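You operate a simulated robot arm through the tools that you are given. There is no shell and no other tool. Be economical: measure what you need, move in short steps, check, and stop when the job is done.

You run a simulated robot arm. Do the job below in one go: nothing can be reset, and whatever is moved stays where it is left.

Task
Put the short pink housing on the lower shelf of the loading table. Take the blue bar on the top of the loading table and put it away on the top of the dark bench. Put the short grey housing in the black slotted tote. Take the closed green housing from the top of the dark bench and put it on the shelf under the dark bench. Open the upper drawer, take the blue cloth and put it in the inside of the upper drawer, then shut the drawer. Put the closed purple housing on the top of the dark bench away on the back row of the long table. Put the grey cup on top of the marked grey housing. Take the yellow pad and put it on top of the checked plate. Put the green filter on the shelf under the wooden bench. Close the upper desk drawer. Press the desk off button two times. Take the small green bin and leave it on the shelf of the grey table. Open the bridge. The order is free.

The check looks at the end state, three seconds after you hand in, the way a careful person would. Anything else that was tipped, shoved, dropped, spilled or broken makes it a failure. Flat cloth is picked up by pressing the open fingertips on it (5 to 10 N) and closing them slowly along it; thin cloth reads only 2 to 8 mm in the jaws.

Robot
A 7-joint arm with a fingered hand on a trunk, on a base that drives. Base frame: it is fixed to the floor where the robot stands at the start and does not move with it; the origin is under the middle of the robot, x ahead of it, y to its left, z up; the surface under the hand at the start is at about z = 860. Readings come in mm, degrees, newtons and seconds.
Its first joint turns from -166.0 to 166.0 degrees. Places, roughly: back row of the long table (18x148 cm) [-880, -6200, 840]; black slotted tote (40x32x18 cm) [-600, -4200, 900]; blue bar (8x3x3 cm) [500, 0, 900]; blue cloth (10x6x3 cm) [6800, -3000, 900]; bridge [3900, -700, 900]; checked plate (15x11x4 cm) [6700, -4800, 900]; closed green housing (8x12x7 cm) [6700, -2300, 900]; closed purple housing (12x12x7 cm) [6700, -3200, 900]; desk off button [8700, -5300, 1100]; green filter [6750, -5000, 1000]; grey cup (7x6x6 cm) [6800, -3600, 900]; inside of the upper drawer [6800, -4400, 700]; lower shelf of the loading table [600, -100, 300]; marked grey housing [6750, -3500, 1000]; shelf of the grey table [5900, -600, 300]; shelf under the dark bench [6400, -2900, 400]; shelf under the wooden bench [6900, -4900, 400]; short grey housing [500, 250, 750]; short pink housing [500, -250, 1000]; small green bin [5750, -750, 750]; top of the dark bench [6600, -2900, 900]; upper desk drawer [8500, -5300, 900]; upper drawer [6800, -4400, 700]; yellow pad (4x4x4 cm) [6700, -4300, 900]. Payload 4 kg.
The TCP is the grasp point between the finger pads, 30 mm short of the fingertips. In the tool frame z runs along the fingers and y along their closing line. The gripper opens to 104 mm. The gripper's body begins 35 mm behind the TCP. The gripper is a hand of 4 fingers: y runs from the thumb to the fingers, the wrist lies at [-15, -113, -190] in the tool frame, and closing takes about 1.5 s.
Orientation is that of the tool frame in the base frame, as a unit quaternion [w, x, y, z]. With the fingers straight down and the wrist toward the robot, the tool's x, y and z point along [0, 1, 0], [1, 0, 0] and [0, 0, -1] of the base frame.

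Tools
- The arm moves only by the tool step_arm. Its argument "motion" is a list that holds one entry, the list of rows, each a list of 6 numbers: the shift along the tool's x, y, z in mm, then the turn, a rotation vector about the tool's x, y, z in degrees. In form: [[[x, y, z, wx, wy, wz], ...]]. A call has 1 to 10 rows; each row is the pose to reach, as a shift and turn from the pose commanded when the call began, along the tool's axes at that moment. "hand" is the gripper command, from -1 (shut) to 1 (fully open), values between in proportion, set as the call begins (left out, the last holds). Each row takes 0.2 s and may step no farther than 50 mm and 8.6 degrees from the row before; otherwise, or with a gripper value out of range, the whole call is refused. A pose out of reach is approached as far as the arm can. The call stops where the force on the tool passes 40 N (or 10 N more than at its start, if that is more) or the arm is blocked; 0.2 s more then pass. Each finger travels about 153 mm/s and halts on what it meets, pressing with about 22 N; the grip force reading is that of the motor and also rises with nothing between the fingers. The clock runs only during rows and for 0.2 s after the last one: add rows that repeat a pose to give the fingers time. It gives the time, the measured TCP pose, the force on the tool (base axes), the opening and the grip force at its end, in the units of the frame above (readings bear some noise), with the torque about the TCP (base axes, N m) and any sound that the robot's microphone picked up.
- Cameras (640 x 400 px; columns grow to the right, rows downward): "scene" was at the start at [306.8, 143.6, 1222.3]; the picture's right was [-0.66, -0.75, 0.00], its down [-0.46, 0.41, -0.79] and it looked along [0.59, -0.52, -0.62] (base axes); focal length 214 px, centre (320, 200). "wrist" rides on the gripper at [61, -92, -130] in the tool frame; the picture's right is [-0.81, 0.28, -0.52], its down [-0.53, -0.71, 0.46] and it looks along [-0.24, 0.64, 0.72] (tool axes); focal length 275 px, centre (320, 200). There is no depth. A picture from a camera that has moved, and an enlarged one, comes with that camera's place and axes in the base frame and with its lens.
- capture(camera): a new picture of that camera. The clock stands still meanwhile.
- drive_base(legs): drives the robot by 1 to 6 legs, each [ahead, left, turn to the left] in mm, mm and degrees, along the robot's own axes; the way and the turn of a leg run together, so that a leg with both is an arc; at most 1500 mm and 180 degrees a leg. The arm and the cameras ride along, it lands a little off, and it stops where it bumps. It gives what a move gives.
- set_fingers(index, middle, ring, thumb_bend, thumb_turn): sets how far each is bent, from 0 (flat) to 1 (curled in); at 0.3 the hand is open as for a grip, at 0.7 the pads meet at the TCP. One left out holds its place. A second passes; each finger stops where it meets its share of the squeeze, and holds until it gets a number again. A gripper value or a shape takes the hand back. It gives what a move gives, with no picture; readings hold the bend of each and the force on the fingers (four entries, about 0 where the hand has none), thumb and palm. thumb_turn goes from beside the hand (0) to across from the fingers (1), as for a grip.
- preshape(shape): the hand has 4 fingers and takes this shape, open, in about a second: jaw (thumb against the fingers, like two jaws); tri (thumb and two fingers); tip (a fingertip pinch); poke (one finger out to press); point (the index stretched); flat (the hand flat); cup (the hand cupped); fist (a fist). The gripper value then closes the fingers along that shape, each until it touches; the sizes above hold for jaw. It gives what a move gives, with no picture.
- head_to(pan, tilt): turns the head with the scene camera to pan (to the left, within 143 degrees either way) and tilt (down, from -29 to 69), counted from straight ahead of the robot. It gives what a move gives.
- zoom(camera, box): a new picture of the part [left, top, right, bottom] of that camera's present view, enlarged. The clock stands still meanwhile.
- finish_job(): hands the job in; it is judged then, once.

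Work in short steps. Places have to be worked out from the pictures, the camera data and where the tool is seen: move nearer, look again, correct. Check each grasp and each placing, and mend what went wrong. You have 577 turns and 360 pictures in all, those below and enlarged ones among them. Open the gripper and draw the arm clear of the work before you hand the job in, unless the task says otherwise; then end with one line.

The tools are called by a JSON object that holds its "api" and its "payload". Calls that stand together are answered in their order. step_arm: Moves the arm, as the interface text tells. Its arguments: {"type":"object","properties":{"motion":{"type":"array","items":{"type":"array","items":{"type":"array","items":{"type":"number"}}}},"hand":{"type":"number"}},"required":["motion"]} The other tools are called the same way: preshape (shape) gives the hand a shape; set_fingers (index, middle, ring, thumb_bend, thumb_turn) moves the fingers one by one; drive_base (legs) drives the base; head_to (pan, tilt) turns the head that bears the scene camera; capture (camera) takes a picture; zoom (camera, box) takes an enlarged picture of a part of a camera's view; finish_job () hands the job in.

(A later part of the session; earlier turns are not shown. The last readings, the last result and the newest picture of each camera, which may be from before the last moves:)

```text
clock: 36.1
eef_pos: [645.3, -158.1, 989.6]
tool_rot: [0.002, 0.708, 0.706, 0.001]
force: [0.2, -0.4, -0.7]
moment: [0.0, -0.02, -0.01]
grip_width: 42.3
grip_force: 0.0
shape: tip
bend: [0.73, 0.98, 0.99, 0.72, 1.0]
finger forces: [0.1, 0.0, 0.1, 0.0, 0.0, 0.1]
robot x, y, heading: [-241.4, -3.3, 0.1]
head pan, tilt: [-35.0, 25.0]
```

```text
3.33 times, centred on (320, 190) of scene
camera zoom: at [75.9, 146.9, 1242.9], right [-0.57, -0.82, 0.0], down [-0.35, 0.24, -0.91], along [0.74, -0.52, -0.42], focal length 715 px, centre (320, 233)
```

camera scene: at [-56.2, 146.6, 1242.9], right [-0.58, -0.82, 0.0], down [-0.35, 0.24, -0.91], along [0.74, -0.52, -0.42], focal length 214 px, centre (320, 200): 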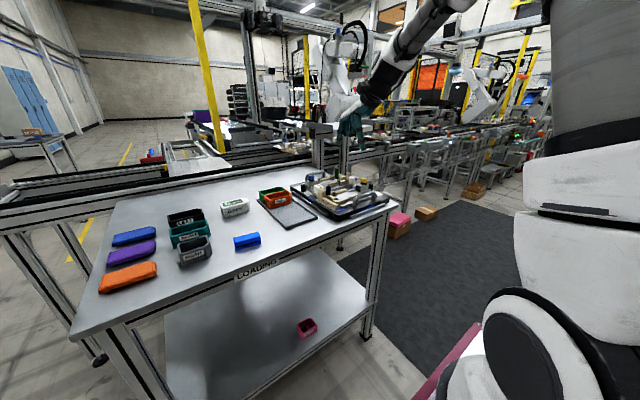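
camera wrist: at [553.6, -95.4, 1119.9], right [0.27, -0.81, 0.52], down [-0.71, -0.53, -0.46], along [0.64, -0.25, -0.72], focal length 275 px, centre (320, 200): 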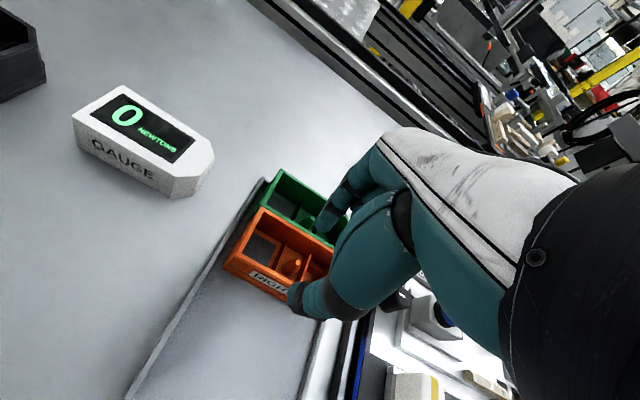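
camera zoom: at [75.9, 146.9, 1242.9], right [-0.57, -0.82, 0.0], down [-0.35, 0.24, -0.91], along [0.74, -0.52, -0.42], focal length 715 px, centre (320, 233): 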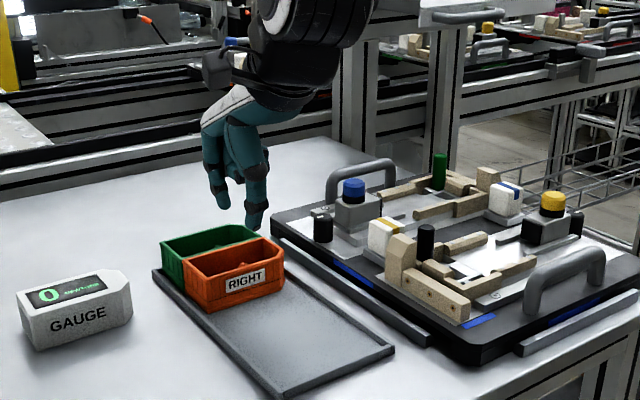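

The index tip is at about y −143 and inside the compartment range. I lower to z≈922 so the tips enter about 15 mm.

{"api": "step_arm", "payload": {"motion": [[[0, 0, 40, 0, 0, 0], [0, 0, 55, 0, 0, 0], [0, 0, 68, 0, 0, 0]]]}}

{"api": "zoom", "payload": {"camera": "scene", "box": [260, 160, 360, 235]}}

{"api": "zoom", "payload": {"camera": "wrist", "box": [200, 120, 400, 340]}}

```text
clock: 36.9
eef_pos: [644.8, -154.6, 921.6]
tool_rot: [0.0, 0.708, 0.706, 0.0]
force: [0.4, -0.3, 0.1]
moment: [0.02, 0.02, -0.01]
grip_width: 42.1
grip_force: 0.1
shape: tip
bend: [0.73, 0.98, 0.99, 0.72, 1.0]
finger forces: [0.0, 0.1, 0.0, 0.1, 0.1, 0.0]
robot x, y, heading: [-244.0, -1.4, 0.0]
head pan, tilt: [-35.0, 25.0]
```

```text
5.33 times, centred on (310, 198) of scene
camera zoom: at [75.9, 146.9, 1242.9], right [-0.57, -0.82, 0.0], down [-0.35, 0.24, -0.91], along [0.74, -0.52, -0.42], focal length 1144 px, centre (373, 213)
```

zoom: 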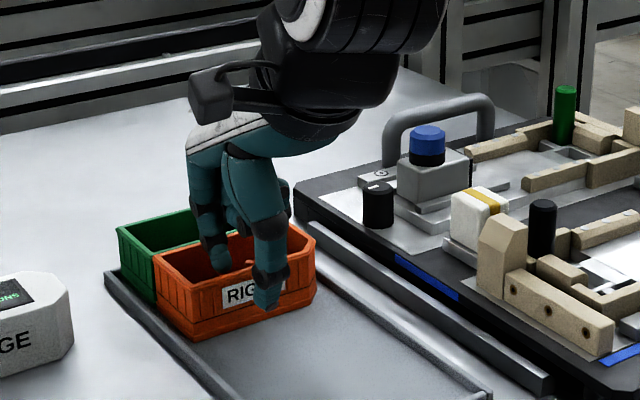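

```text
1.82 times, centred on (300, 230) of wrist
camera zoom: at [554.3, -92.7, 1051.5], right [0.27, -0.81, 0.52], down [-0.71, -0.53, -0.46], along [0.64, -0.25, -0.72], focal length 500 px, centre (356, 146)
```

zoom: 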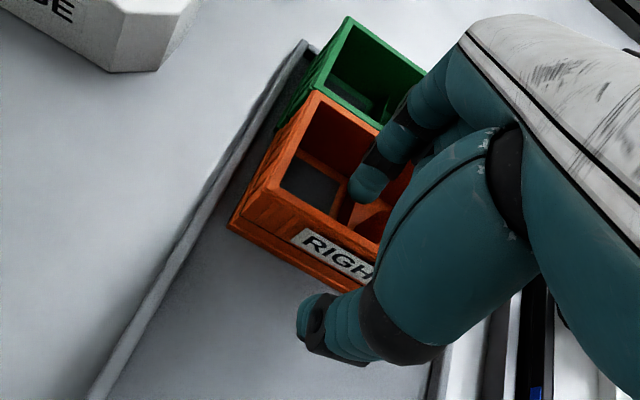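

The index is over the divider. I rise a little, shift 18 mm left, and go down to z≈915.

{"api": "step_arm", "payload": {"motion": [[[0, 0, -12, 0, 0, 0], [18, 0, -12, 0, 0, 0], [18, 0, 0, 0, 0, 0], [18, 0, 7, 0, 0, 0]]]}}

{"api": "zoom", "payload": {"camera": "wrist", "box": [200, 120, 400, 340]}}

```text
clock: 37.9
eef_pos: [648.0, -139.1, 914.8]
tool_rot: [0.001, 0.708, 0.706, 0.0]
force: [-0.4, 0.1, 0.9]
moment: [-0.01, 0.04, -0.01]
grip_width: 42.4
grip_force: 0.1
shape: tip
bend: [0.73, 0.98, 0.99, 0.72, 1.0]
finger forces: [0.0, 0.0, 0.0, 0.0, 0.0, 0.1]
robot x, y, heading: [-238.4, 1.9, -0.4]
head pan, tilt: [-35.0, 25.0]
```

```text
1.82 times, centred on (300, 230) of wrist
camera zoom: at [554.9, -76.1, 1044.6], right [0.27, -0.81, 0.52], down [-0.71, -0.53, -0.46], along [0.64, -0.25, -0.72], focal length 500 px, centre (356, 146)
```

zoom: 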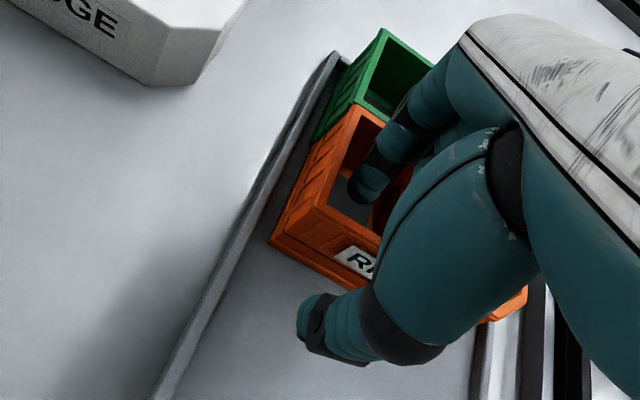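

The index is now inside the compartment. I close to pinch the front wall.

{"api": "step_arm", "payload": {"motion": [[[0, 0, 0, 0, 0, 0], [0, 0, 0, 0, 0, 0], [0, 0, 0, 0, 0, 0], [0, 0, 0, 0, 0, 0], [0, 0, 0, 0, 0, 0], [0, 0, 0, 0, 0, 0]]], "hand": -1}}

{"api": "zoom", "payload": {"camera": "scene", "box": [260, 160, 360, 235]}}

```text
clock: 39.3
eef_pos: [646.9, -138.4, 915.2]
tool_rot: [0.001, 0.708, 0.706, 0.001]
force: [-0.5, -0.2, 0.1]
moment: [-0.03, -0.02, -0.01]
grip_width: 0.1
grip_force: 22.1
shape: tip
bend: [0.7, 1.0, 1.0, 0.68, 1.0]
finger forces: [19.5, 0.0, 0.0, 0.0, 19.8, 0.0]
robot x, y, heading: [-240.9, 1.2, -0.1]
head pan, tilt: [-35.0, 25.0]
```

```text
5.33 times, centred on (310, 198) of scene
camera zoom: at [76.0, 146.9, 1242.9], right [-0.57, -0.82, 0.0], down [-0.35, 0.24, -0.91], along [0.74, -0.52, -0.42], focal length 1144 px, centre (373, 213)
```

zoom: 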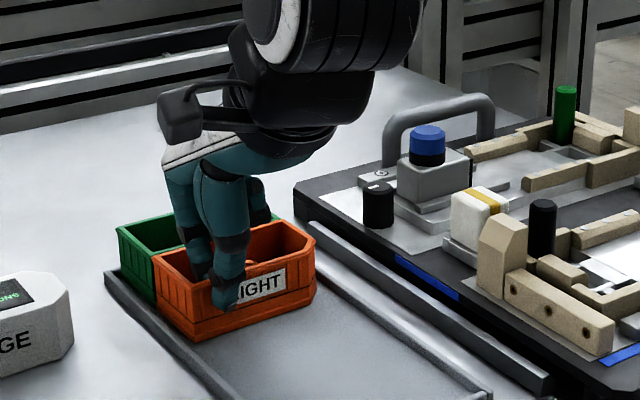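

Thumb is outside and index inside with about 20 N each. I drag 25 mm towards me and check.

{"api": "step_arm", "payload": {"motion": [[[0, -6, 0, 0, 0, 0], [0, -12, 0, 0, 0, 0], [0, -18, 0, 0, 0, 0], [0, -25, 0, 0, 0, 0], [0, -25, 0, 0, 0, 0]]]}}

{"api": "zoom", "payload": {"camera": "scene", "box": [260, 160, 360, 235]}}

```text
clock: 40.5
eef_pos: [622.9, -137.7, 913.4]
tool_rot: [0.001, 0.709, 0.706, 0.001]
force: [0.5, 0.1, 0.1]
moment: [0.01, -0.11, -0.01]
grip_width: 0.0
grip_force: 22.2
shape: tip
bend: [0.7, 1.0, 1.0, 0.68, 1.0]
finger forces: [20.3, 0.0, 0.0, 0.0, 19.5, 0.1]
robot x, y, heading: [-244.9, 2.0, 0.0]
head pan, tilt: [-35.0, 25.0]
```

```text
5.33 times, centred on (310, 198) of scene
camera zoom: at [76.0, 146.9, 1242.9], right [-0.57, -0.82, 0.0], down [-0.35, 0.24, -0.91], along [0.74, -0.52, -0.42], focal length 1144 px, centre (373, 213)
```

zoom: 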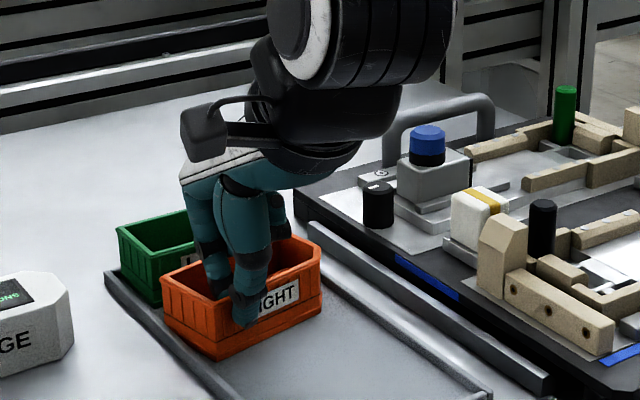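

It follows. I drag the remaining 27 mm.

{"api": "step_arm", "payload": {"motion": [[[0, -7, 0, 0, 0, 0], [0, -14, 0, 0, 0, 0], [0, -21, 0, 0, 0, 0], [0, -27, 0, 0, 0, 0], [0, -27, 0, 0, 0, 0]]]}}

{"api": "zoom", "payload": {"camera": "scene", "box": [260, 160, 360, 235]}}

{"api": "zoom", "payload": {"camera": "wrist", "box": [200, 120, 400, 340]}}

```text
clock: 41.7
eef_pos: [594.0, -137.5, 914.1]
tool_rot: [0.0, 0.708, 0.706, 0.0]
force: [1.0, -0.5, -0.1]
moment: [0.0, -0.03, -0.01]
grip_width: 0.1
grip_force: 22.1
shape: tip
bend: [0.7, 1.0, 1.0, 0.68, 1.0]
finger forces: [20.1, 0.1, 0.0, 0.0, 19.9, 0.1]
robot x, y, heading: [-239.8, 0.4, -0.1]
head pan, tilt: [-35.0, 25.0]
```

```text
5.33 times, centred on (310, 198) of scene
camera zoom: at [76.0, 146.9, 1242.9], right [-0.57, -0.82, 0.0], down [-0.35, 0.24, -0.91], along [0.74, -0.52, -0.42], focal length 1144 px, centre (373, 213)
```

zoom: 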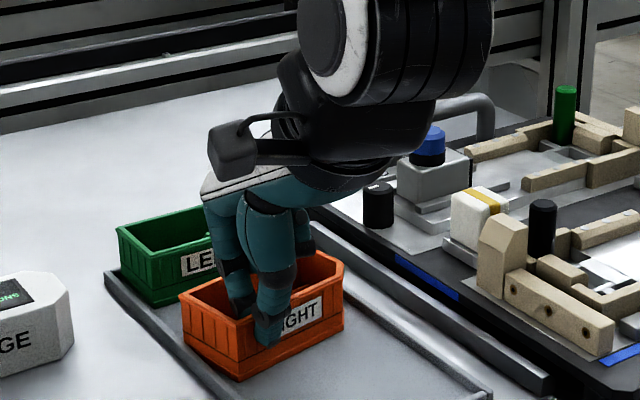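

```text
1.82 times, centred on (300, 230) of wrist
camera zoom: at [503.4, -75.9, 1043.8], right [0.27, -0.81, 0.52], down [-0.72, -0.53, -0.46], along [0.64, -0.25, -0.72], focal length 500 px, centre (356, 146)
```

zoom: 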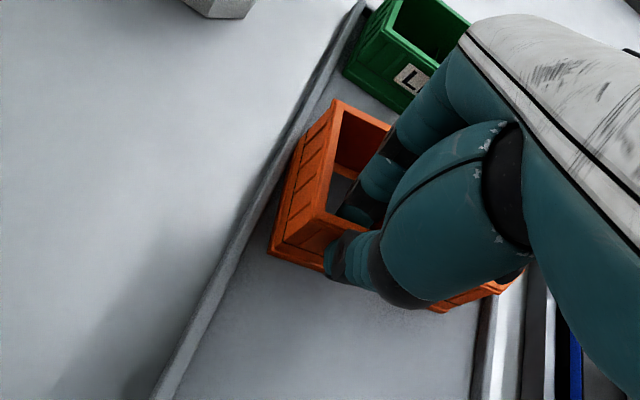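

I open gently, rise, and measure the orange and green again from above.

{"api": "step_arm", "payload": {"motion": [[[0, 0, 0, 0, 0, 0], [0, 0, 0, 0, 0, 0], [0, 0, 0, 0, 0, 0], [0, 0, -20, 0, 0, 0], [0, 0, -60, 0, 0, 0], [0, -30, -100, 0, 0, 0], [0, -60, -140, 0, 0, 0], [0, -100, -170, 0, 0, 0]]], "hand": -0.2}}

{"api": "step_arm", "payload": {"motion": [[[-45, 0, -10, 0, 0, 0], [-90, 0, -20, 0, 0, 0], [-135, 0, -30, 0, 0, 0], [-180, 0, -45, 0, 0, 0], [-180, 0, -45, 0, 0, 0]]]}}

{"api": "zoom", "payload": {"camera": "wrist", "box": [60, 60, 260, 210]}}

```text
clock: 43.5
eef_pos: [496.0, -135.9, 1087.3]
tool_rot: [-0.001, 0.708, 0.706, 0.0]
force: [0.3, 0.4, -0.9]
moment: [0.0, 0.05, 0.01]
grip_width: 41.2
grip_force: 0.1
shape: tip
bend: [0.73, 0.98, 0.99, 0.73, 1.0]
finger forces: [0.0, 0.0, 0.1, 0.0, 0.0, 0.0]
robot x, y, heading: [-245.0, -1.2, -0.0]
head pan, tilt: [-35.0, 25.0]
```

```text
clock: 44.7
eef_pos: [494.8, -316.8, 1132.8]
tool_rot: [0.0, 0.708, 0.706, 0.001]
force: [-0.2, 0.0, 0.5]
moment: [0.01, 0.01, -0.01]
grip_width: 41.1
grip_force: 0.1
shape: tip
bend: [0.73, 0.98, 0.99, 0.73, 1.0]
finger forces: [0.0, 0.0, 0.0, 0.1, 0.1, 0.0]
robot x, y, heading: [-239.8, 0.9, -0.3]
head pan, tilt: [-35.0, 25.0]
```

```text
2.67 times, centred on (160, 135) of wrist
camera zoom: at [402.0, -254.7, 1262.4], right [0.27, -0.81, 0.52], down [-0.71, -0.53, -0.46], along [0.64, -0.25, -0.72], focal length 734 px, centre (747, 373)
```

zoom: 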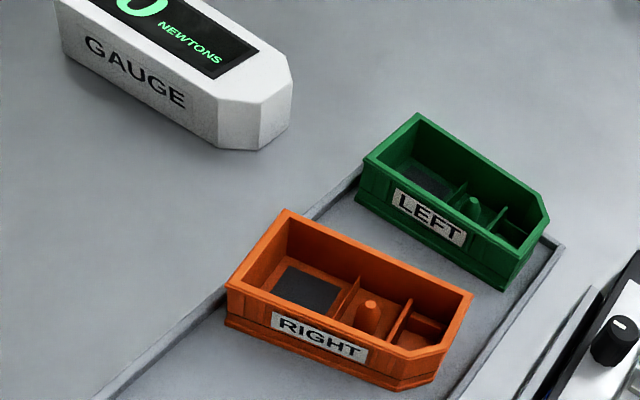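

Orange's centre is back in place but it is yawed about 10.5° (right end back). I'll pinch again with the hand yawed 10°, then turn the hand back square.

{"api": "step_arm", "payload": {"motion": [[[40, 20, 0, 0, 0, -3], [80, 40, 0, 0, 0, -6], [120, 60, 10, 0, 0, -9], [150, 80, 30, 0, 0, -10.5], [180, 97, 60, 0, 0, -10.5], [180, 97, 100, 0, 0, -10.5], [180, 97, 140, 0, 0, -10.5], [180, 97, 170, 0, 0, -10.5], [180, 97, 195, 0, 0, -10.5], [180, 97, 195, 0, 0, -10.5]]]}}

{"api": "zoom", "payload": {"camera": "wrist", "box": [200, 120, 400, 340]}}

{"api": "zoom", "payload": {"camera": "scene", "box": [260, 160, 360, 235]}}

```text
clock: 46.9
eef_pos: [591.6, -139.6, 933.2]
tool_rot: [0.001, 0.64, 0.768, 0.0]
force: [-0.2, 0.6, -0.5]
moment: [0.01, 0.01, 0.02]
grip_width: 41.3
grip_force: 0.0
shape: tip
bend: [0.73, 0.98, 0.99, 0.73, 1.0]
finger forces: [0.1, 0.0, 0.0, 0.1, 0.1, 0.0]
robot x, y, heading: [-239.9, 3.2, -0.3]
head pan, tilt: [-35.0, 25.0]
```

```text
1.82 times, centred on (300, 230) of wrist
camera zoom: at [489.6, -94.7, 1064.1], right [0.41, -0.75, 0.52], down [-0.61, -0.65, -0.46], along [0.68, -0.12, -0.72], focal length 500 px, centre (356, 146)
```

zoom: 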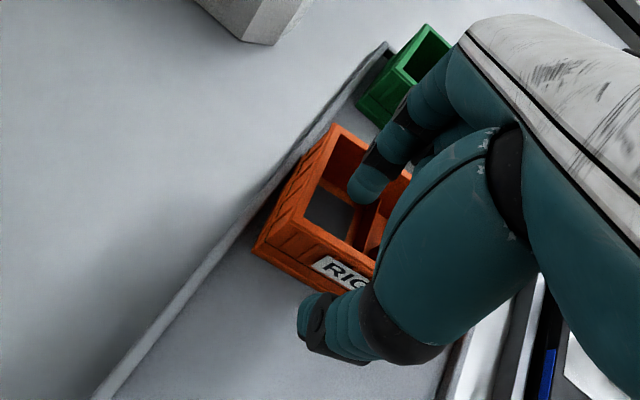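

```text
5.33 times, centred on (310, 198) of scene
camera zoom: at [76.0, 146.9, 1242.9], right [-0.57, -0.82, 0.0], down [-0.35, 0.24, -0.91], along [0.74, -0.52, -0.42], focal length 1144 px, centre (373, 213)
```

zoom: 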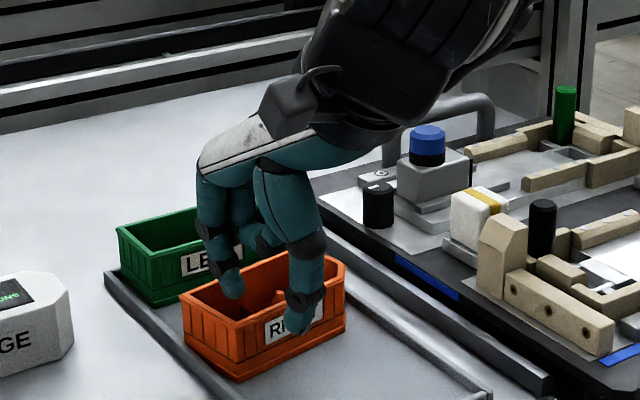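

Aligned with the wall. I lower 18 mm and pinch.

{"api": "step_arm", "payload": {"motion": [[[3, 0, 10, 0, 0, 0], [3, 0, 18, 0, 0, 0], [3, 0, 18, 0, 0, 0]]]}}

{"api": "step_arm", "payload": {"motion": [[[0, 0, 0, 0, 0, 0], [0, 0, 0, 0, 0, 0], [0, 0, 0, 0, 0, 0], [0, 0, 0, 0, 0, 0], [0, 0, 0, 0, 0, 0], [0, 0, 0, 0, 0, 0]]], "hand": -1}}

{"api": "zoom", "payload": {"camera": "scene", "box": [260, 160, 360, 235]}}

```text
clock: 47.7
eef_pos: [590.1, -136.7, 916.7]
tool_rot: [0.0, 0.641, 0.768, 0.0]
force: [-0.7, -0.6, 0.7]
moment: [0.01, 0.0, 0.0]
grip_width: 41.0
grip_force: 0.2
shape: tip
bend: [0.73, 0.98, 0.99, 0.73, 1.0]
finger forces: [0.1, 0.0, 0.0, 0.0, 0.1, 0.0]
robot x, y, heading: [-241.0, 0.4, -0.2]
head pan, tilt: [-35.0, 25.0]
```

```text
clock: 49.1
eef_pos: [591.0, -136.3, 916.3]
tool_rot: [0.0, 0.641, 0.768, 0.0]
force: [-0.5, -0.9, 0.3]
moment: [0.0, -0.04, -0.01]
grip_width: 0.1
grip_force: 21.8
shape: tip
bend: [0.69, 1.0, 1.0, 0.67, 1.0]
finger forces: [19.4, 0.1, 0.0, 0.0, 19.3, 0.1]
robot x, y, heading: [-241.5, -3.8, 0.2]
head pan, tilt: [-35.0, 25.0]
```

```text
5.33 times, centred on (310, 198) of scene
camera zoom: at [76.0, 146.8, 1242.9], right [-0.57, -0.82, 0.0], down [-0.35, 0.24, -0.91], along [0.74, -0.52, -0.42], focal length 1144 px, centre (373, 213)
```

zoom: 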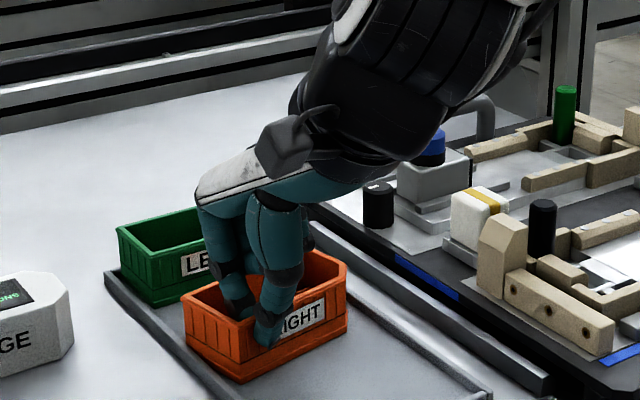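

I turn the hand back square (+10.5° about the tool axis) with a small compensating shift.

{"api": "step_arm", "payload": {"motion": [[[1, 1, 0, 0, 0, 3], [1, 2, 0, 0, 0, 6], [2, 3, 0, 0, 0, 9], [2, 3.5, 0, 0, 0, 11], [2, 3.5, 0, 0, 0, 11]]]}}

{"api": "zoom", "payload": {"camera": "scene", "box": [260, 160, 360, 235]}}

```text
clock: 50.3
eef_pos: [595.6, -132.6, 916.9]
tool_rot: [0.002, 0.712, 0.703, 0.002]
force: [0.2, -0.4, -0.3]
moment: [0.0, -0.02, 0.02]
grip_width: 0.1
grip_force: 22.1
shape: tip
bend: [0.69, 1.0, 1.0, 0.67, 1.0]
finger forces: [19.8, 0.0, 0.0, 0.1, 20.0, 0.0]
robot x, y, heading: [-246.3, -1.0, -0.0]
head pan, tilt: [-35.0, 25.0]
```

```text
5.33 times, centred on (310, 198) of scene
camera zoom: at [76.0, 146.8, 1242.9], right [-0.57, -0.82, 0.0], down [-0.35, 0.24, -0.91], along [0.74, -0.52, -0.42], focal length 1144 px, centre (373, 213)
```

zoom: 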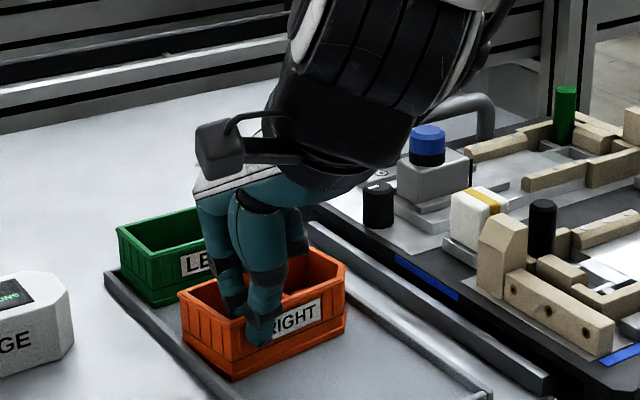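

Now I release, rise and measure again.

{"api": "step_arm", "payload": {"motion": [[[0, 0, 0, 0, 0, 0], [0, 0, 0, 0, 0, 0], [0, 0, 0, 0, 0, 0], [0, 0, -20, 0, 0, 0], [0, 0, -60, 0, 0, 0], [0, -30, -100, 0, 0, 0], [0, -60, -140, 0, 0, 0], [0, -100, -170, 0, 0, 0]]], "hand": -0.2}}

{"api": "step_arm", "payload": {"motion": [[[-45, 0, -10, 0, 0, 0], [-90, 0, -20, 0, 0, 0], [-135, 0, -30, 0, 0, 0], [-180, 0, -45, 0, 0, 0], [-180, 0, -45, 0, 0, 0]]]}}

{"api": "zoom", "payload": {"camera": "wrist", "box": [60, 60, 260, 210]}}

```text
clock: 52.1
eef_pos: [494.6, -132.0, 1084.6]
tool_rot: [0.0, 0.712, 0.702, 0.001]
force: [0.0, -0.1, -0.5]
moment: [0.01, 0.01, 0.02]
grip_width: 41.5
grip_force: 0.1
shape: tip
bend: [0.73, 0.98, 0.99, 0.73, 1.0]
finger forces: [0.1, 0.1, 0.0, 0.0, 0.0, 0.1]
robot x, y, heading: [-239.5, 0.2, -0.2]
head pan, tilt: [-35.0, 25.0]
```

```text
clock: 53.3
eef_pos: [490.7, -312.9, 1130.6]
tool_rot: [0.0, 0.711, 0.703, 0.0]
force: [-0.6, -0.7, 0.0]
moment: [-0.02, -0.03, -0.02]
grip_width: 41.3
grip_force: 0.0
shape: tip
bend: [0.73, 0.98, 0.99, 0.73, 1.0]
finger forces: [0.1, 0.0, 0.0, 0.1, 0.1, 0.0]
robot x, y, heading: [-241.6, -2.9, -0.1]
head pan, tilt: [-35.0, 25.0]
```

```text
2.67 times, centred on (160, 135) of wrist
camera zoom: at [399.2, -249.8, 1260.5], right [0.26, -0.81, 0.52], down [-0.72, -0.52, -0.46], along [0.64, -0.25, -0.72], focal length 734 px, centre (747, 373)
```

zoom: 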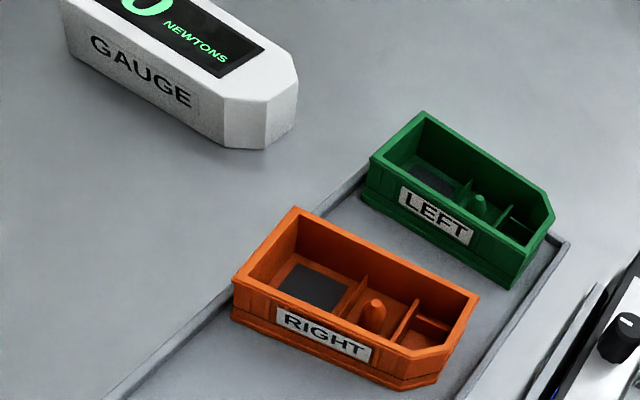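

The pinch slipped in rotation; orange is still yawed about 10°. Instead I'll push its right end from behind with the closed fingertips in the 40 mm gap before the green one.

{"api": "step_arm", "payload": {"motion": [[[25, 40, 0, 0, 0, 0], [50, 80, 0, 0, 0, 0], [75, 120, 0, 0, 0, 0], [100, 155, 10, 0, 0, 0], [110, 185, 40, 0, 0, 0], [110, 185, 85, 0, 0, 0], [110, 185, 130, 0, 0, 0], [110, 185, 165, 0, 0, 0], [110, 185, 165, 0, 0, 0]]], "hand": -1}}

{"api": "zoom", "payload": {"camera": "wrist", "box": [200, 120, 400, 340]}}

{"api": "zoom", "payload": {"camera": "scene", "box": [260, 150, 360, 225]}}

```text
clock: 55.3
eef_pos: [680.0, -203.0, 965.3]
tool_rot: [0.001, 0.711, 0.703, 0.001]
force: [-0.2, 0.5, -1.3]
moment: [0.01, 0.0, -0.02]
grip_width: 0.0
grip_force: 21.9
shape: tip
bend: [0.7, 1.0, 1.0, 0.45, 1.0]
finger forces: [0.1, 0.1, 0.0, 0.0, 0.0, 0.1]
robot x, y, heading: [-244.0, -2.9, 0.1]
head pan, tilt: [-35.0, 25.0]
```

```text
1.82 times, centred on (300, 230) of wrist
camera zoom: at [587.9, -140.6, 1095.0], right [0.26, -0.81, 0.52], down [-0.72, -0.52, -0.46], along [0.64, -0.25, -0.72], focal length 500 px, centre (356, 146)
```

zoom: 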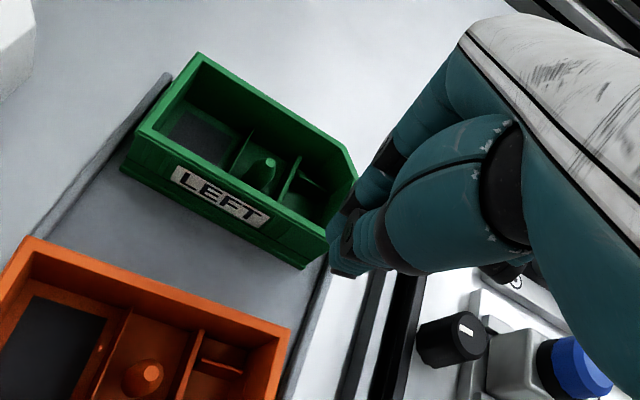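

```text
5.33 times, centred on (310, 188) of scene
camera zoom: at [76.0, 146.9, 1242.9], right [-0.57, -0.82, 0.0], down [-0.35, 0.24, -0.91], along [0.74, -0.52, -0.42], focal length 1144 px, centre (373, 267)
```

zoom: 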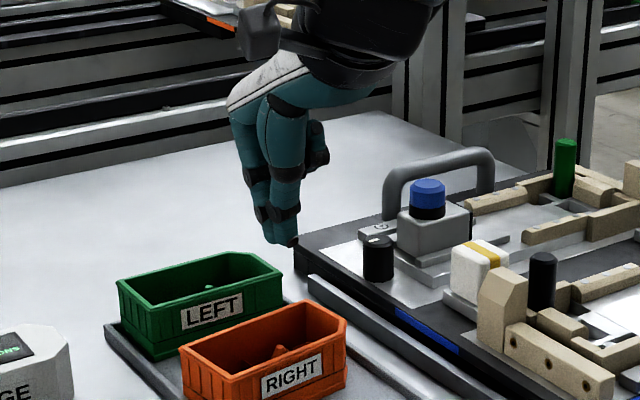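

The gap runs from x 656 to 698 and the closed tips are near x 675, y −203. I lower into the gap.

{"api": "step_arm", "payload": {"motion": [[[0, -1, 25, 0, 0, 0], [0, -1, 40, 0, 0, 0], [0, -1, 50, 0, 0, 0]]]}}

{"api": "zoom", "payload": {"camera": "scene", "box": [260, 150, 360, 225]}}

{"api": "zoom", "payload": {"camera": "wrist", "box": [200, 120, 400, 340]}}

```text
clock: 56.1
eef_pos: [680.1, -202.9, 914.3]
tool_rot: [0.001, 0.711, 0.703, 0.001]
force: [-0.4, -0.3, 0.4]
moment: [0.01, -0.02, 0.01]
grip_width: 0.0
grip_force: 21.9
shape: tip
bend: [0.7, 1.0, 1.0, 0.45, 1.0]
finger forces: [0.0, 0.0, 0.0, 0.1, 0.1, 0.0]
robot x, y, heading: [-243.6, -2.4, -0.2]
head pan, tilt: [-35.0, 25.0]
```

```text
5.33 times, centred on (310, 188) of scene
camera zoom: at [75.9, 146.9, 1242.9], right [-0.57, -0.82, 0.0], down [-0.35, 0.24, -0.91], along [0.74, -0.52, -0.42], focal length 1144 px, centre (373, 267)
```

zoom: 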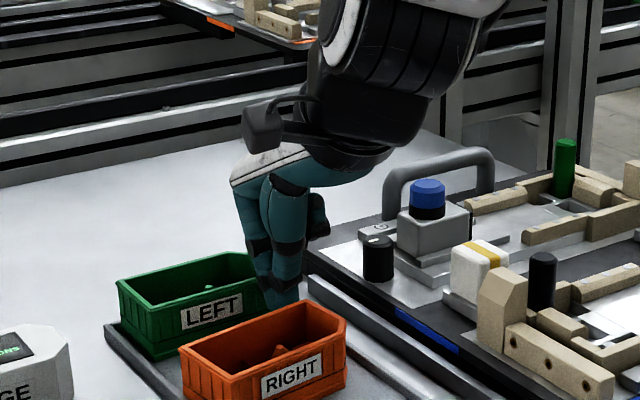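

```text
1.82 times, centred on (300, 230) of wrist
camera zoom: at [587.6, -140.0, 1044.7], right [0.26, -0.81, 0.52], down [-0.72, -0.52, -0.46], along [0.64, -0.25, -0.72], focal length 500 px, centre (356, 146)
```

zoom: 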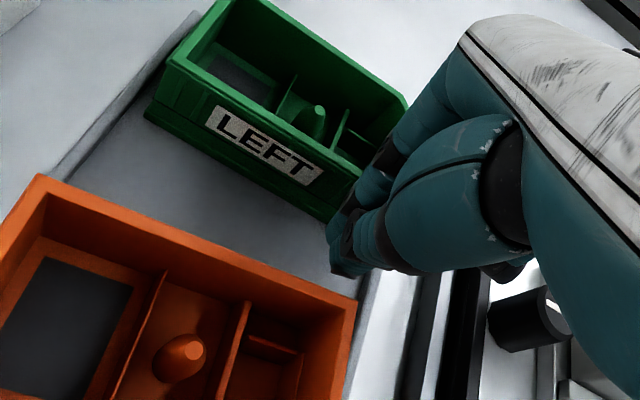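

Tips are in the gap without contact. I move towards me in small steps, watching the force.

{"api": "step_arm", "payload": {"motion": [[[0, -5, 0, 0, 0, 0], [0, -10, 0, 0, 0, 0], [0, -15, 0, 0, 0, 0], [0, -19, 0, 0, 0, 0]]]}}

{"api": "zoom", "payload": {"camera": "wrist", "box": [200, 120, 400, 340]}}

```text
clock: 57.1
eef_pos: [659.9, -203.9, 916.4]
tool_rot: [0.0, 0.712, 0.703, 0.0]
force: [-0.4, 0.2, -0.1]
moment: [-0.01, -0.03, -0.03]
grip_width: 0.0
grip_force: 22.1
shape: tip
bend: [0.7, 1.0, 1.0, 0.45, 1.0]
finger forces: [0.0, 0.0, 0.1, 0.0, 0.0, 0.1]
robot x, y, heading: [-240.9, -0.7, -0.2]
head pan, tilt: [-35.0, 25.0]
```

```text
1.82 times, centred on (300, 230) of wrist
camera zoom: at [568.2, -140.3, 1045.4], right [0.26, -0.81, 0.52], down [-0.72, -0.52, -0.46], along [0.64, -0.25, -0.72], focal length 500 px, centre (356, 146)
```

zoom: 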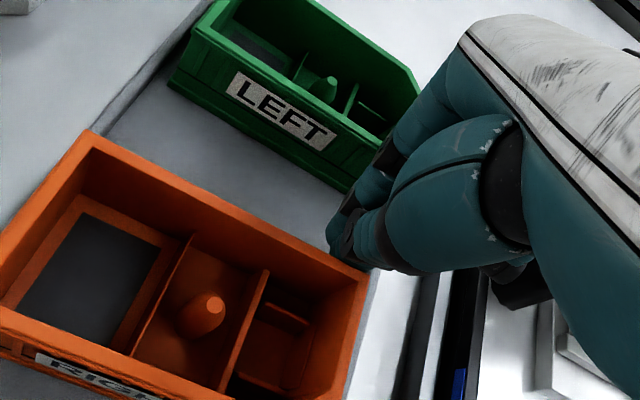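

The right end is now at about x 647 (was 656). I push 3 mm more, then withdraw upward.

{"api": "step_arm", "payload": {"motion": [[[0, -3, 0, 0, 0, 0], [0, 3, 0, 0, 0, 0], [0, 8, -20, 0, 0, 0], [0, 8, -60, 0, 0, 0], [0, -20, -100, 0, 0, 0], [0, -60, -125, 0, 0, 0], [-30, -90, -150, 0, 0, 0], [-60, -120, -175, 0, 0, 0], [-90, -150, -200, 0, 0, 0], [-110, -165, -215, 0, 0, 0]]]}}

{"api": "zoom", "payload": {"camera": "wrist", "box": [60, 60, 260, 210]}}

```text
clock: 59.3
eef_pos: [493.0, -311.6, 1131.1]
tool_rot: [0.0, 0.711, 0.703, 0.0]
force: [1.1, 0.4, 0.5]
moment: [-0.01, -0.01, 0.0]
grip_width: 0.0
grip_force: 21.8
shape: tip
bend: [0.7, 1.0, 1.0, 0.45, 1.0]
finger forces: [0.1, 0.1, 0.0, 0.0, 0.0, 0.1]
robot x, y, heading: [-241.5, 0.2, 0.1]
head pan, tilt: [-35.0, 25.0]
```

```text
2.67 times, centred on (160, 135) of wrist
camera zoom: at [400.9, -248.4, 1260.7], right [0.27, -0.81, 0.52], down [-0.72, -0.53, -0.46], along [0.64, -0.25, -0.72], focal length 734 px, centre (747, 373)
```

zoom: 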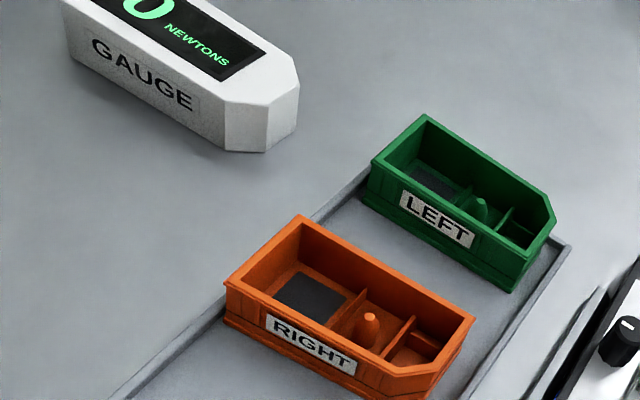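

Orange is now square, at x 585–639 (should be 592–648). Green must come back 15 mm: I'll push it from behind at its middle. I drive 60 mm ahead for reach.

{"api": "drive_base", "payload": {"legs": [[60, 0, 0]]}}

{"api": "step_arm", "payload": {"motion": [[[35, 35, 0, 0, 0, 0], [70, 70, 0, 0, 0, 0], [105, 105, 0, 0, 0, 0], [140, 140, 0, 0, 0, 0], [147, 185, 15, 0, 0, 0], [147, 222, 40, 0, 0, 0], [147, 222, 85, 0, 0, 0], [147, 222, 130, 0, 0, 0], [147, 222, 165, 0, 0, 0], [147, 222, 165, 0, 0, 0]]]}}

{"api": "zoom", "payload": {"camera": "wrist", "box": [200, 120, 400, 340]}}

{"api": "zoom", "payload": {"camera": "scene", "box": [230, 150, 360, 245]}}

```text
clock: 60.2
eef_pos: [551.8, -310.9, 1130.9]
tool_rot: [0.0, 0.712, 0.703, 0.0]
force: [0.2, -0.6, -0.5]
moment: [-0.01, 0.04, 0.03]
grip_width: 0.0
grip_force: 21.9
shape: tip
bend: [0.7, 1.0, 1.0, 0.45, 1.0]
finger forces: [0.0, 0.1, 0.0, 0.0, 0.1, 0.1]
robot x, y, heading: [-183.3, 2.2, -0.1]
head pan, tilt: [-35.0, 25.0]
```

```text
clock: 62.4
eef_pos: [776.1, -164.8, 966.4]
tool_rot: [0.0, 0.711, 0.704, 0.0]
force: [0.4, 0.5, 0.5]
moment: [0.0, -0.02, 0.0]
grip_width: 0.0
grip_force: 21.5
shape: tip
bend: [0.7, 1.0, 1.0, 0.45, 1.0]
finger forces: [0.1, 0.1, 0.0, 0.1, 0.1, 0.0]
robot x, y, heading: [-185.8, -3.1, 0.2]
head pan, tilt: [-35.0, 25.0]
```

```text
1.82 times, centred on (300, 230) of wrist
camera zoom: at [684.1, -102.7, 1096.2], right [0.27, -0.81, 0.52], down [-0.72, -0.53, -0.46], along [0.64, -0.25, -0.72], focal length 500 px, centre (356, 146)
```

zoom: 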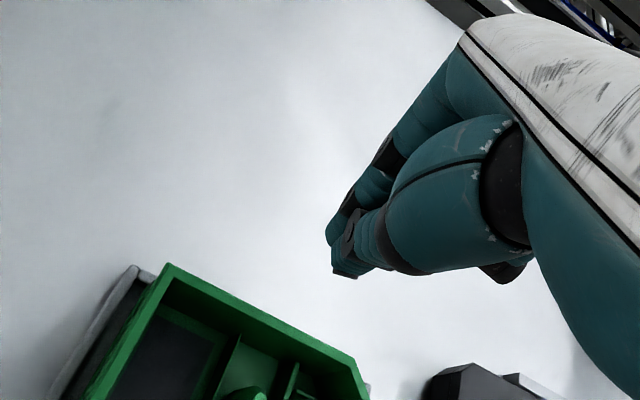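

```text
4.21 times, centred on (295, 198) of scene
camera zoom: at [135.0, 147.3, 1242.9], right [-0.57, -0.82, 0.0], down [-0.35, 0.24, -0.91], along [0.74, -0.52, -0.42], focal length 903 px, centre (425, 210)
```

zoom: 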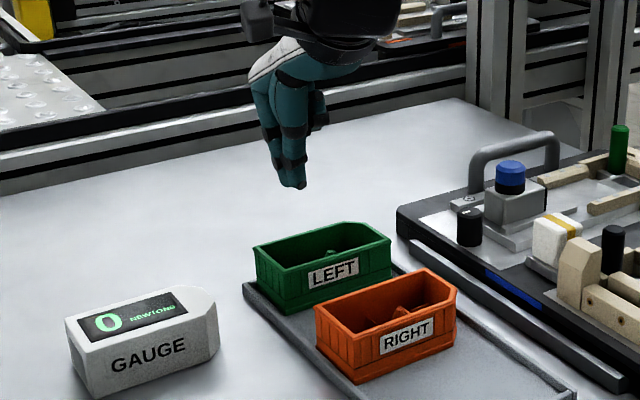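

Green's back is at x≈752, almost at the tray lip. I lower behind it to z≈912 (tips above the lip) and push 15 mm towards me in small steps.

{"api": "step_arm", "payload": {"motion": [[[0, 0, 25, 0, 0, 0], [0, 0, 45, 0, 0, 0], [0, 0, 54, 0, 0, 0], [0, -6, 54, 0, 0, 0], [0, -12, 54, 0, 0, 0], [0, -18, 54, 0, 0, 0]]]}}

{"api": "zoom", "payload": {"camera": "wrist", "box": [200, 120, 400, 340]}}

{"api": "zoom", "payload": {"camera": "scene", "box": [230, 150, 360, 245]}}

```text
clock: 63.8
eef_pos: [758.6, -165.4, 913.0]
tool_rot: [0.001, 0.711, 0.703, 0.001]
force: [0.1, 0.4, -0.8]
moment: [-0.03, 0.02, -0.01]
grip_width: 0.3
grip_force: 22.3
shape: tip
bend: [0.7, 1.0, 1.0, 0.45, 1.0]
finger forces: [0.0, 0.1, 0.0, 0.0, 0.1, 0.0]
robot x, y, heading: [-182.2, -3.8, 0.2]
head pan, tilt: [-35.0, 25.0]
```

```text
1.82 times, centred on (300, 230) of wrist
camera zoom: at [666.2, -102.5, 1041.8], right [0.27, -0.81, 0.52], down [-0.72, -0.52, -0.46], along [0.64, -0.25, -0.72], focal length 500 px, centre (356, 146)
```

zoom: 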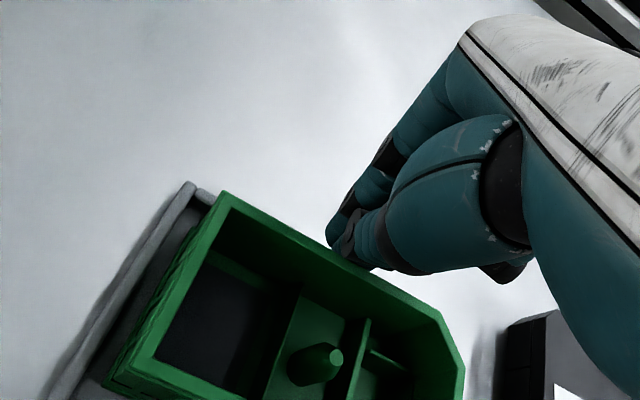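

```text
4.21 times, centred on (295, 198) of scene
camera zoom: at [135.0, 147.2, 1242.9], right [-0.57, -0.82, 0.0], down [-0.35, 0.24, -0.91], along [0.74, -0.52, -0.42], focal length 903 px, centre (425, 210)
```

zoom: 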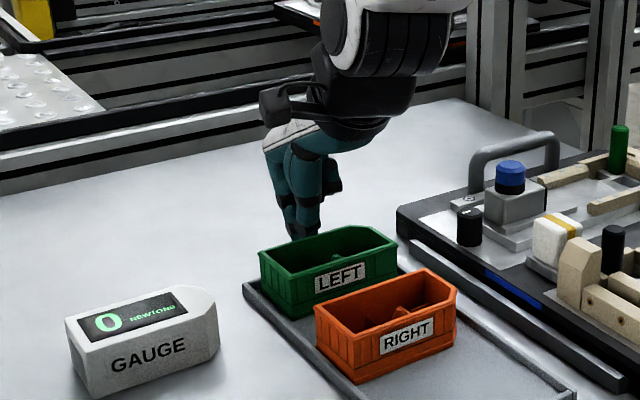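

Green's back is at x≈741; originally about 732. I push 8 mm more and withdraw upward.

{"api": "step_arm", "payload": {"motion": [[[0, -4, 0, 0, 0, 0], [0, -8, 0, 0, 0, 0], [0, 0, 0, 0, 0, 0], [0, 15, -10, 0, 0, 0], [0, 15, -55, 0, 0, 0], [0, 15, -100, 0, 0, 0], [0, -30, -115, 0, 0, 0], [0, -75, -130, 0, 0, 0], [0, -115, -150, 0, 0, 0], [0, -150, -170, 0, 0, 0]]]}}

{"api": "step_arm", "payload": {"motion": [[[-45, -15, -5, 0, 0, 0], [-90, -30, -15, 0, 0, 0], [-130, -55, -30, 0, 0, 0], [-146, -100, -45, 0, 0, 0], [-146, -112, -45, 0, 0, 0]]]}}

{"api": "zoom", "payload": {"camera": "wrist", "box": [60, 60, 260, 210]}}

```text
clock: 66.0
eef_pos: [609.1, -162.8, 1082.8]
tool_rot: [0.001, 0.711, 0.704, 0.0]
force: [0.5, 0.9, 1.1]
moment: [0.04, -0.01, 0.04]
grip_width: 0.1
grip_force: 22.0
shape: tip
bend: [0.7, 1.0, 1.0, 0.45, 1.0]
finger forces: [0.1, 0.1, 0.0, 0.0, 0.0, 0.0]
robot x, y, heading: [-183.9, -2.2, 0.0]
head pan, tilt: [-35.0, 25.0]
```

```text
clock: 67.2
eef_pos: [494.4, -307.5, 1128.0]
tool_rot: [0.001, 0.711, 0.703, 0.001]
force: [-0.5, -0.1, -0.4]
moment: [0.03, 0.03, 0.03]
grip_width: 0.0
grip_force: 22.5
shape: tip
bend: [0.7, 1.0, 1.0, 0.45, 1.0]
finger forces: [0.0, 0.0, 0.0, 0.0, 0.0, 0.1]
robot x, y, heading: [-183.5, -0.1, -0.2]
head pan, tilt: [-35.0, 25.0]
```

```text
2.67 times, centred on (160, 135) of wrist
camera zoom: at [403.0, -245.3, 1257.5], right [0.27, -0.81, 0.52], down [-0.72, -0.53, -0.46], along [0.64, -0.25, -0.72], focal length 734 px, centre (747, 373)
```

zoom: 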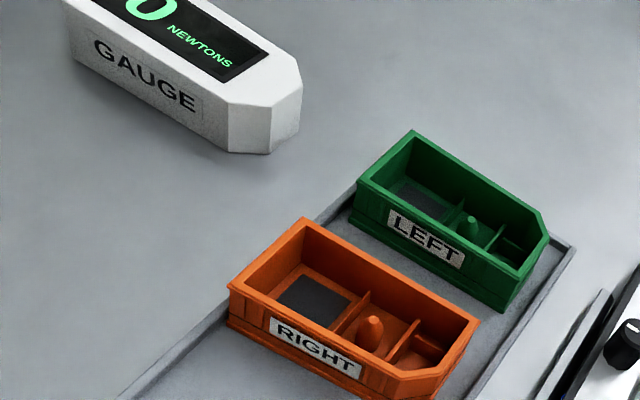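

Green is back at x≈680. Orange needs +7 mm: I push its front face gently at the middle.

{"api": "step_arm", "payload": {"motion": [[[40, 10, 15, 0, 0, 0], [80, 20, 30, 0, 0, 0], [120, 30, 50, 0, 0, 0], [147, 45, 85, 0, 0, 0], [147, 50, 130, 0, 0, 0], [147, 50, 175, 0, 0, 0], [147, 50, 213, 0, 0, 0], [147, 65, 213, 0, 0, 0], [147, 77, 213, 0, 0, 0], [147, 85, 213, 0, 0, 0]]]}}

{"api": "zoom", "payload": {"camera": "wrist", "box": [200, 120, 400, 340]}}

```text
clock: 69.4
eef_pos: [581.0, -162.4, 914.3]
tool_rot: [0.001, 0.71, 0.704, 0.001]
force: [0.3, 0.0, 0.2]
moment: [-0.02, -0.04, -0.02]
grip_width: 0.1
grip_force: 22.0
shape: tip
bend: [0.7, 1.0, 1.0, 0.45, 1.0]
finger forces: [0.3, 0.0, 0.0, 0.1, 0.0, 0.0]
robot x, y, heading: [-182.8, -4.4, -0.3]
head pan, tilt: [-35.0, 25.0]
```

```text
1.82 times, centred on (300, 230) of wrist
camera zoom: at [489.5, -99.6, 1044.2], right [0.27, -0.81, 0.52], down [-0.72, -0.53, -0.46], along [0.64, -0.25, -0.72], focal length 500 px, centre (356, 146)
```

zoom: 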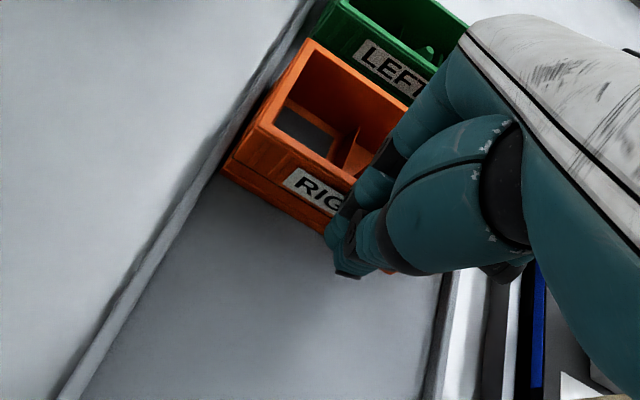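

Orange is at about x 592–595 and square. Good; I retract up and back and look overall.

{"api": "step_arm", "payload": {"motion": [[[0, -15, 0, 0, 0, 0], [0, -35, -30, 0, 0, 0], [0, -50, -75, 0, 0, 0], [0, -60, -120, 0, 0, 0], [-20, -70, -160, 0, 0, 0], [-60, -78, -185, 0, 0, 0], [-105, -85, -200, 0, 0, 0], [-148, -88, -213, 0, 0, 0]]]}}

{"api": "zoom", "payload": {"camera": "wrist", "box": [60, 60, 260, 210]}}

```text
clock: 71.2
eef_pos: [490.6, -310.4, 1126.9]
tool_rot: [0.0, 0.709, 0.705, 0.0]
force: [0.2, 0.2, 1.1]
moment: [0.02, 0.0, 0.01]
grip_width: 0.0
grip_force: 21.5
shape: tip
bend: [0.7, 1.0, 1.0, 0.46, 1.0]
finger forces: [0.0, 0.0, 0.1, 0.0, 0.0, 0.1]
robot x, y, heading: [-183.5, -0.4, -0.2]
head pan, tilt: [-35.0, 25.0]
```

```text
2.67 times, centred on (160, 135) of wrist
camera zoom: at [398.9, -248.5, 1256.8], right [0.27, -0.81, 0.52], down [-0.72, -0.53, -0.46], along [0.64, -0.25, -0.72], focal length 734 px, centre (747, 373)
```

zoom: 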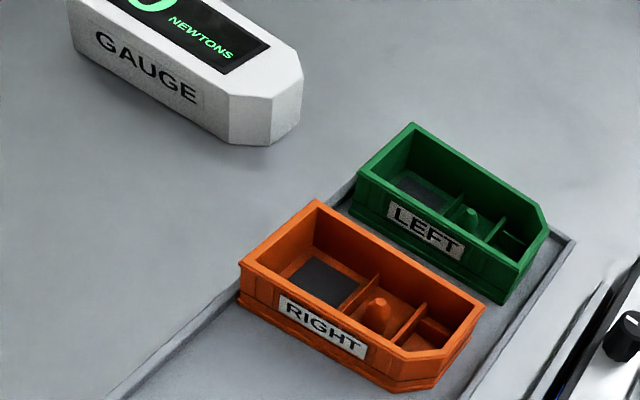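

All within ~5 mm of where it was. Now the grey housing: back 100 mm at height, jaw shape, then swing left.

{"api": "drive_base", "payload": {"legs": [[-100, 0, 0]]}}

{"api": "preshape", "payload": {"shape": "jaw"}}

{"api": "step_arm", "payload": {"motion": [[[45, 0, 0, 0, 0, 0], [90, 0, 0, 0, 0, 0], [135, 0, 0, 0, 0, 0], [180, 0, 0, 0, 0, 0], [225, 0, 0, 0, 0, 0], [270, 0, 0, 0, 0, 0], [315, 0, 0, 0, 0, 0], [315, 0, 0, 0, 0, 0]]]}}

{"api": "capture", "payload": {"camera": "wrist"}}

```text
clock: 72.4
eef_pos: [391.5, -310.7, 1127.2]
tool_rot: [0.001, 0.711, 0.703, 0.0]
force: [0.3, -0.5, -0.6]
moment: [0.0, -0.01, 0.02]
grip_width: 0.0
grip_force: 21.8
shape: tip
bend: [0.7, 1.0, 1.0, 0.46, 1.0]
finger forces: [0.0, 0.1, 0.0, 0.1, 0.1, 0.1]
robot x, y, heading: [-281.9, -0.9, 0.5]
head pan, tilt: [-35.0, 25.0]
```

```text
clock: 73.3
eef_pos: [390.8, -311.0, 1127.2]
tool_rot: [0.001, 0.711, 0.704, 0.001]
force: [-0.1, 1.0, 0.0]
moment: [-0.02, -0.03, 0.04]
grip_width: 103.6
grip_force: 0.1
shape: jaw
bend: [0.3, 0.3, 0.3, 0.3, 0.98]
finger forces: [0.1, 0.0, 0.0, 0.0, 0.1, 0.0]
robot x, y, heading: [-281.2, -2.8, -0.1]
head pan, tilt: [-35.0, 25.0]
```

```text
clock: 75.1
eef_pos: [391.7, 6.7, 1126.4]
tool_rot: [-0.001, 0.711, 0.703, -0.001]
force: [0.0, 0.0, 0.9]
moment: [0.01, 0.0, 0.01]
grip_width: 103.7
grip_force: 0.1
shape: jaw
bend: [0.3, 0.3, 0.3, 0.3, 0.98]
finger forces: [0.0, 0.0, 0.0, 0.0, 0.1, 0.0]
robot x, y, heading: [-284.3, -3.3, -0.1]
head pan, tilt: [-35.0, 25.0]
```

```text
298 pictures are left
camera wrist: at [300.6, 69.2, 1256.3], right [0.27, -0.81, 0.52], down [-0.72, -0.53, -0.46], along [0.64, -0.25, -0.72], focal length 275 px, centre (320, 200)
```

wrist: 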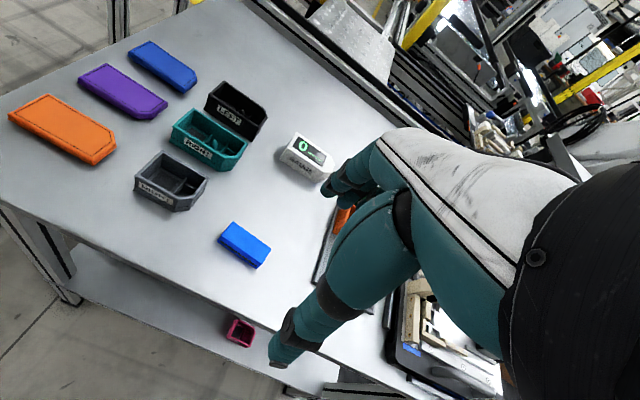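

I enlarge the grey housing and blue bar to measure them.

{"api": "zoom", "payload": {"camera": "wrist", "box": [110, 90, 290, 280]}}

```text
2.11 times, centred on (200, 185) of wrist
camera zoom: at [300.6, 69.2, 1256.3], right [0.27, -0.81, 0.52], down [-0.72, -0.53, -0.46], along [0.64, -0.25, -0.72], focal length 580 px, centre (573, 232)
```

zoom: 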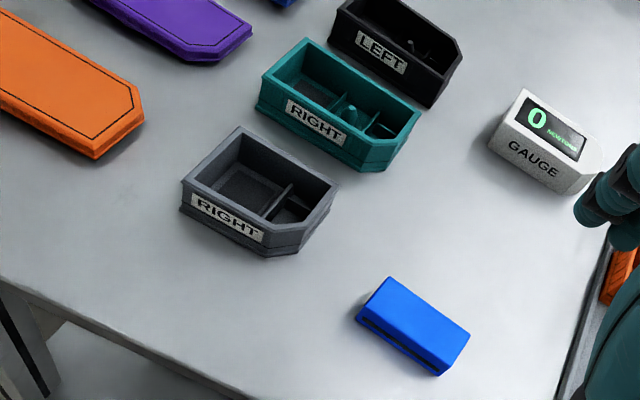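

Grey: rim z≈900, centre (507,153), 55 mm across x. I move above it with 78 mm opening.

{"api": "step_arm", "payload": {"motion": [[[35, 25, 0, 0, 0, 0], [70, 50, 0, 0, 0, 0], [105, 75, 10, 0, 0, 0], [135, 100, 35, 0, 0, 0], [146, 115, 75, 0, 0, 0], [146, 115, 120, 0, 0, 0], [146, 115, 165, 0, 0, 0], [146, 115, 165, 0, 0, 0]]], "hand": 0.5}}

{"api": "capture", "payload": {"camera": "wrist"}}

```text
clock: 76.9
eef_pos: [510.5, 148.7, 962.7]
tool_rot: [0.0, 0.71, 0.704, 0.0]
force: [0.4, 0.1, -0.1]
moment: [0.01, 0.0, 0.03]
grip_width: 78.2
grip_force: 0.1
shape: jaw
bend: [0.27, 0.35, 0.33, 0.54, 0.99]
finger forces: [0.0, 0.0, 0.0, 0.1, 0.0, 0.1]
robot x, y, heading: [-283.0, -1.7, 0.5]
head pan, tilt: [-35.0, 25.0]
```

```text
296 pictures are left
camera wrist: at [418.1, 211.1, 1091.8], right [0.27, -0.81, 0.52], down [-0.72, -0.53, -0.46], along [0.64, -0.25, -0.72], focal length 275 px, centre (320, 200)
```

wrist: 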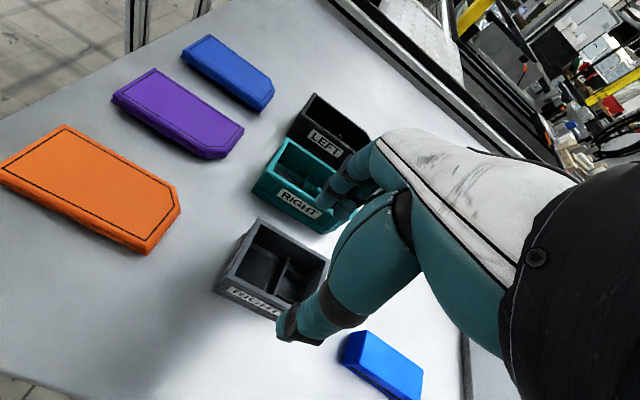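

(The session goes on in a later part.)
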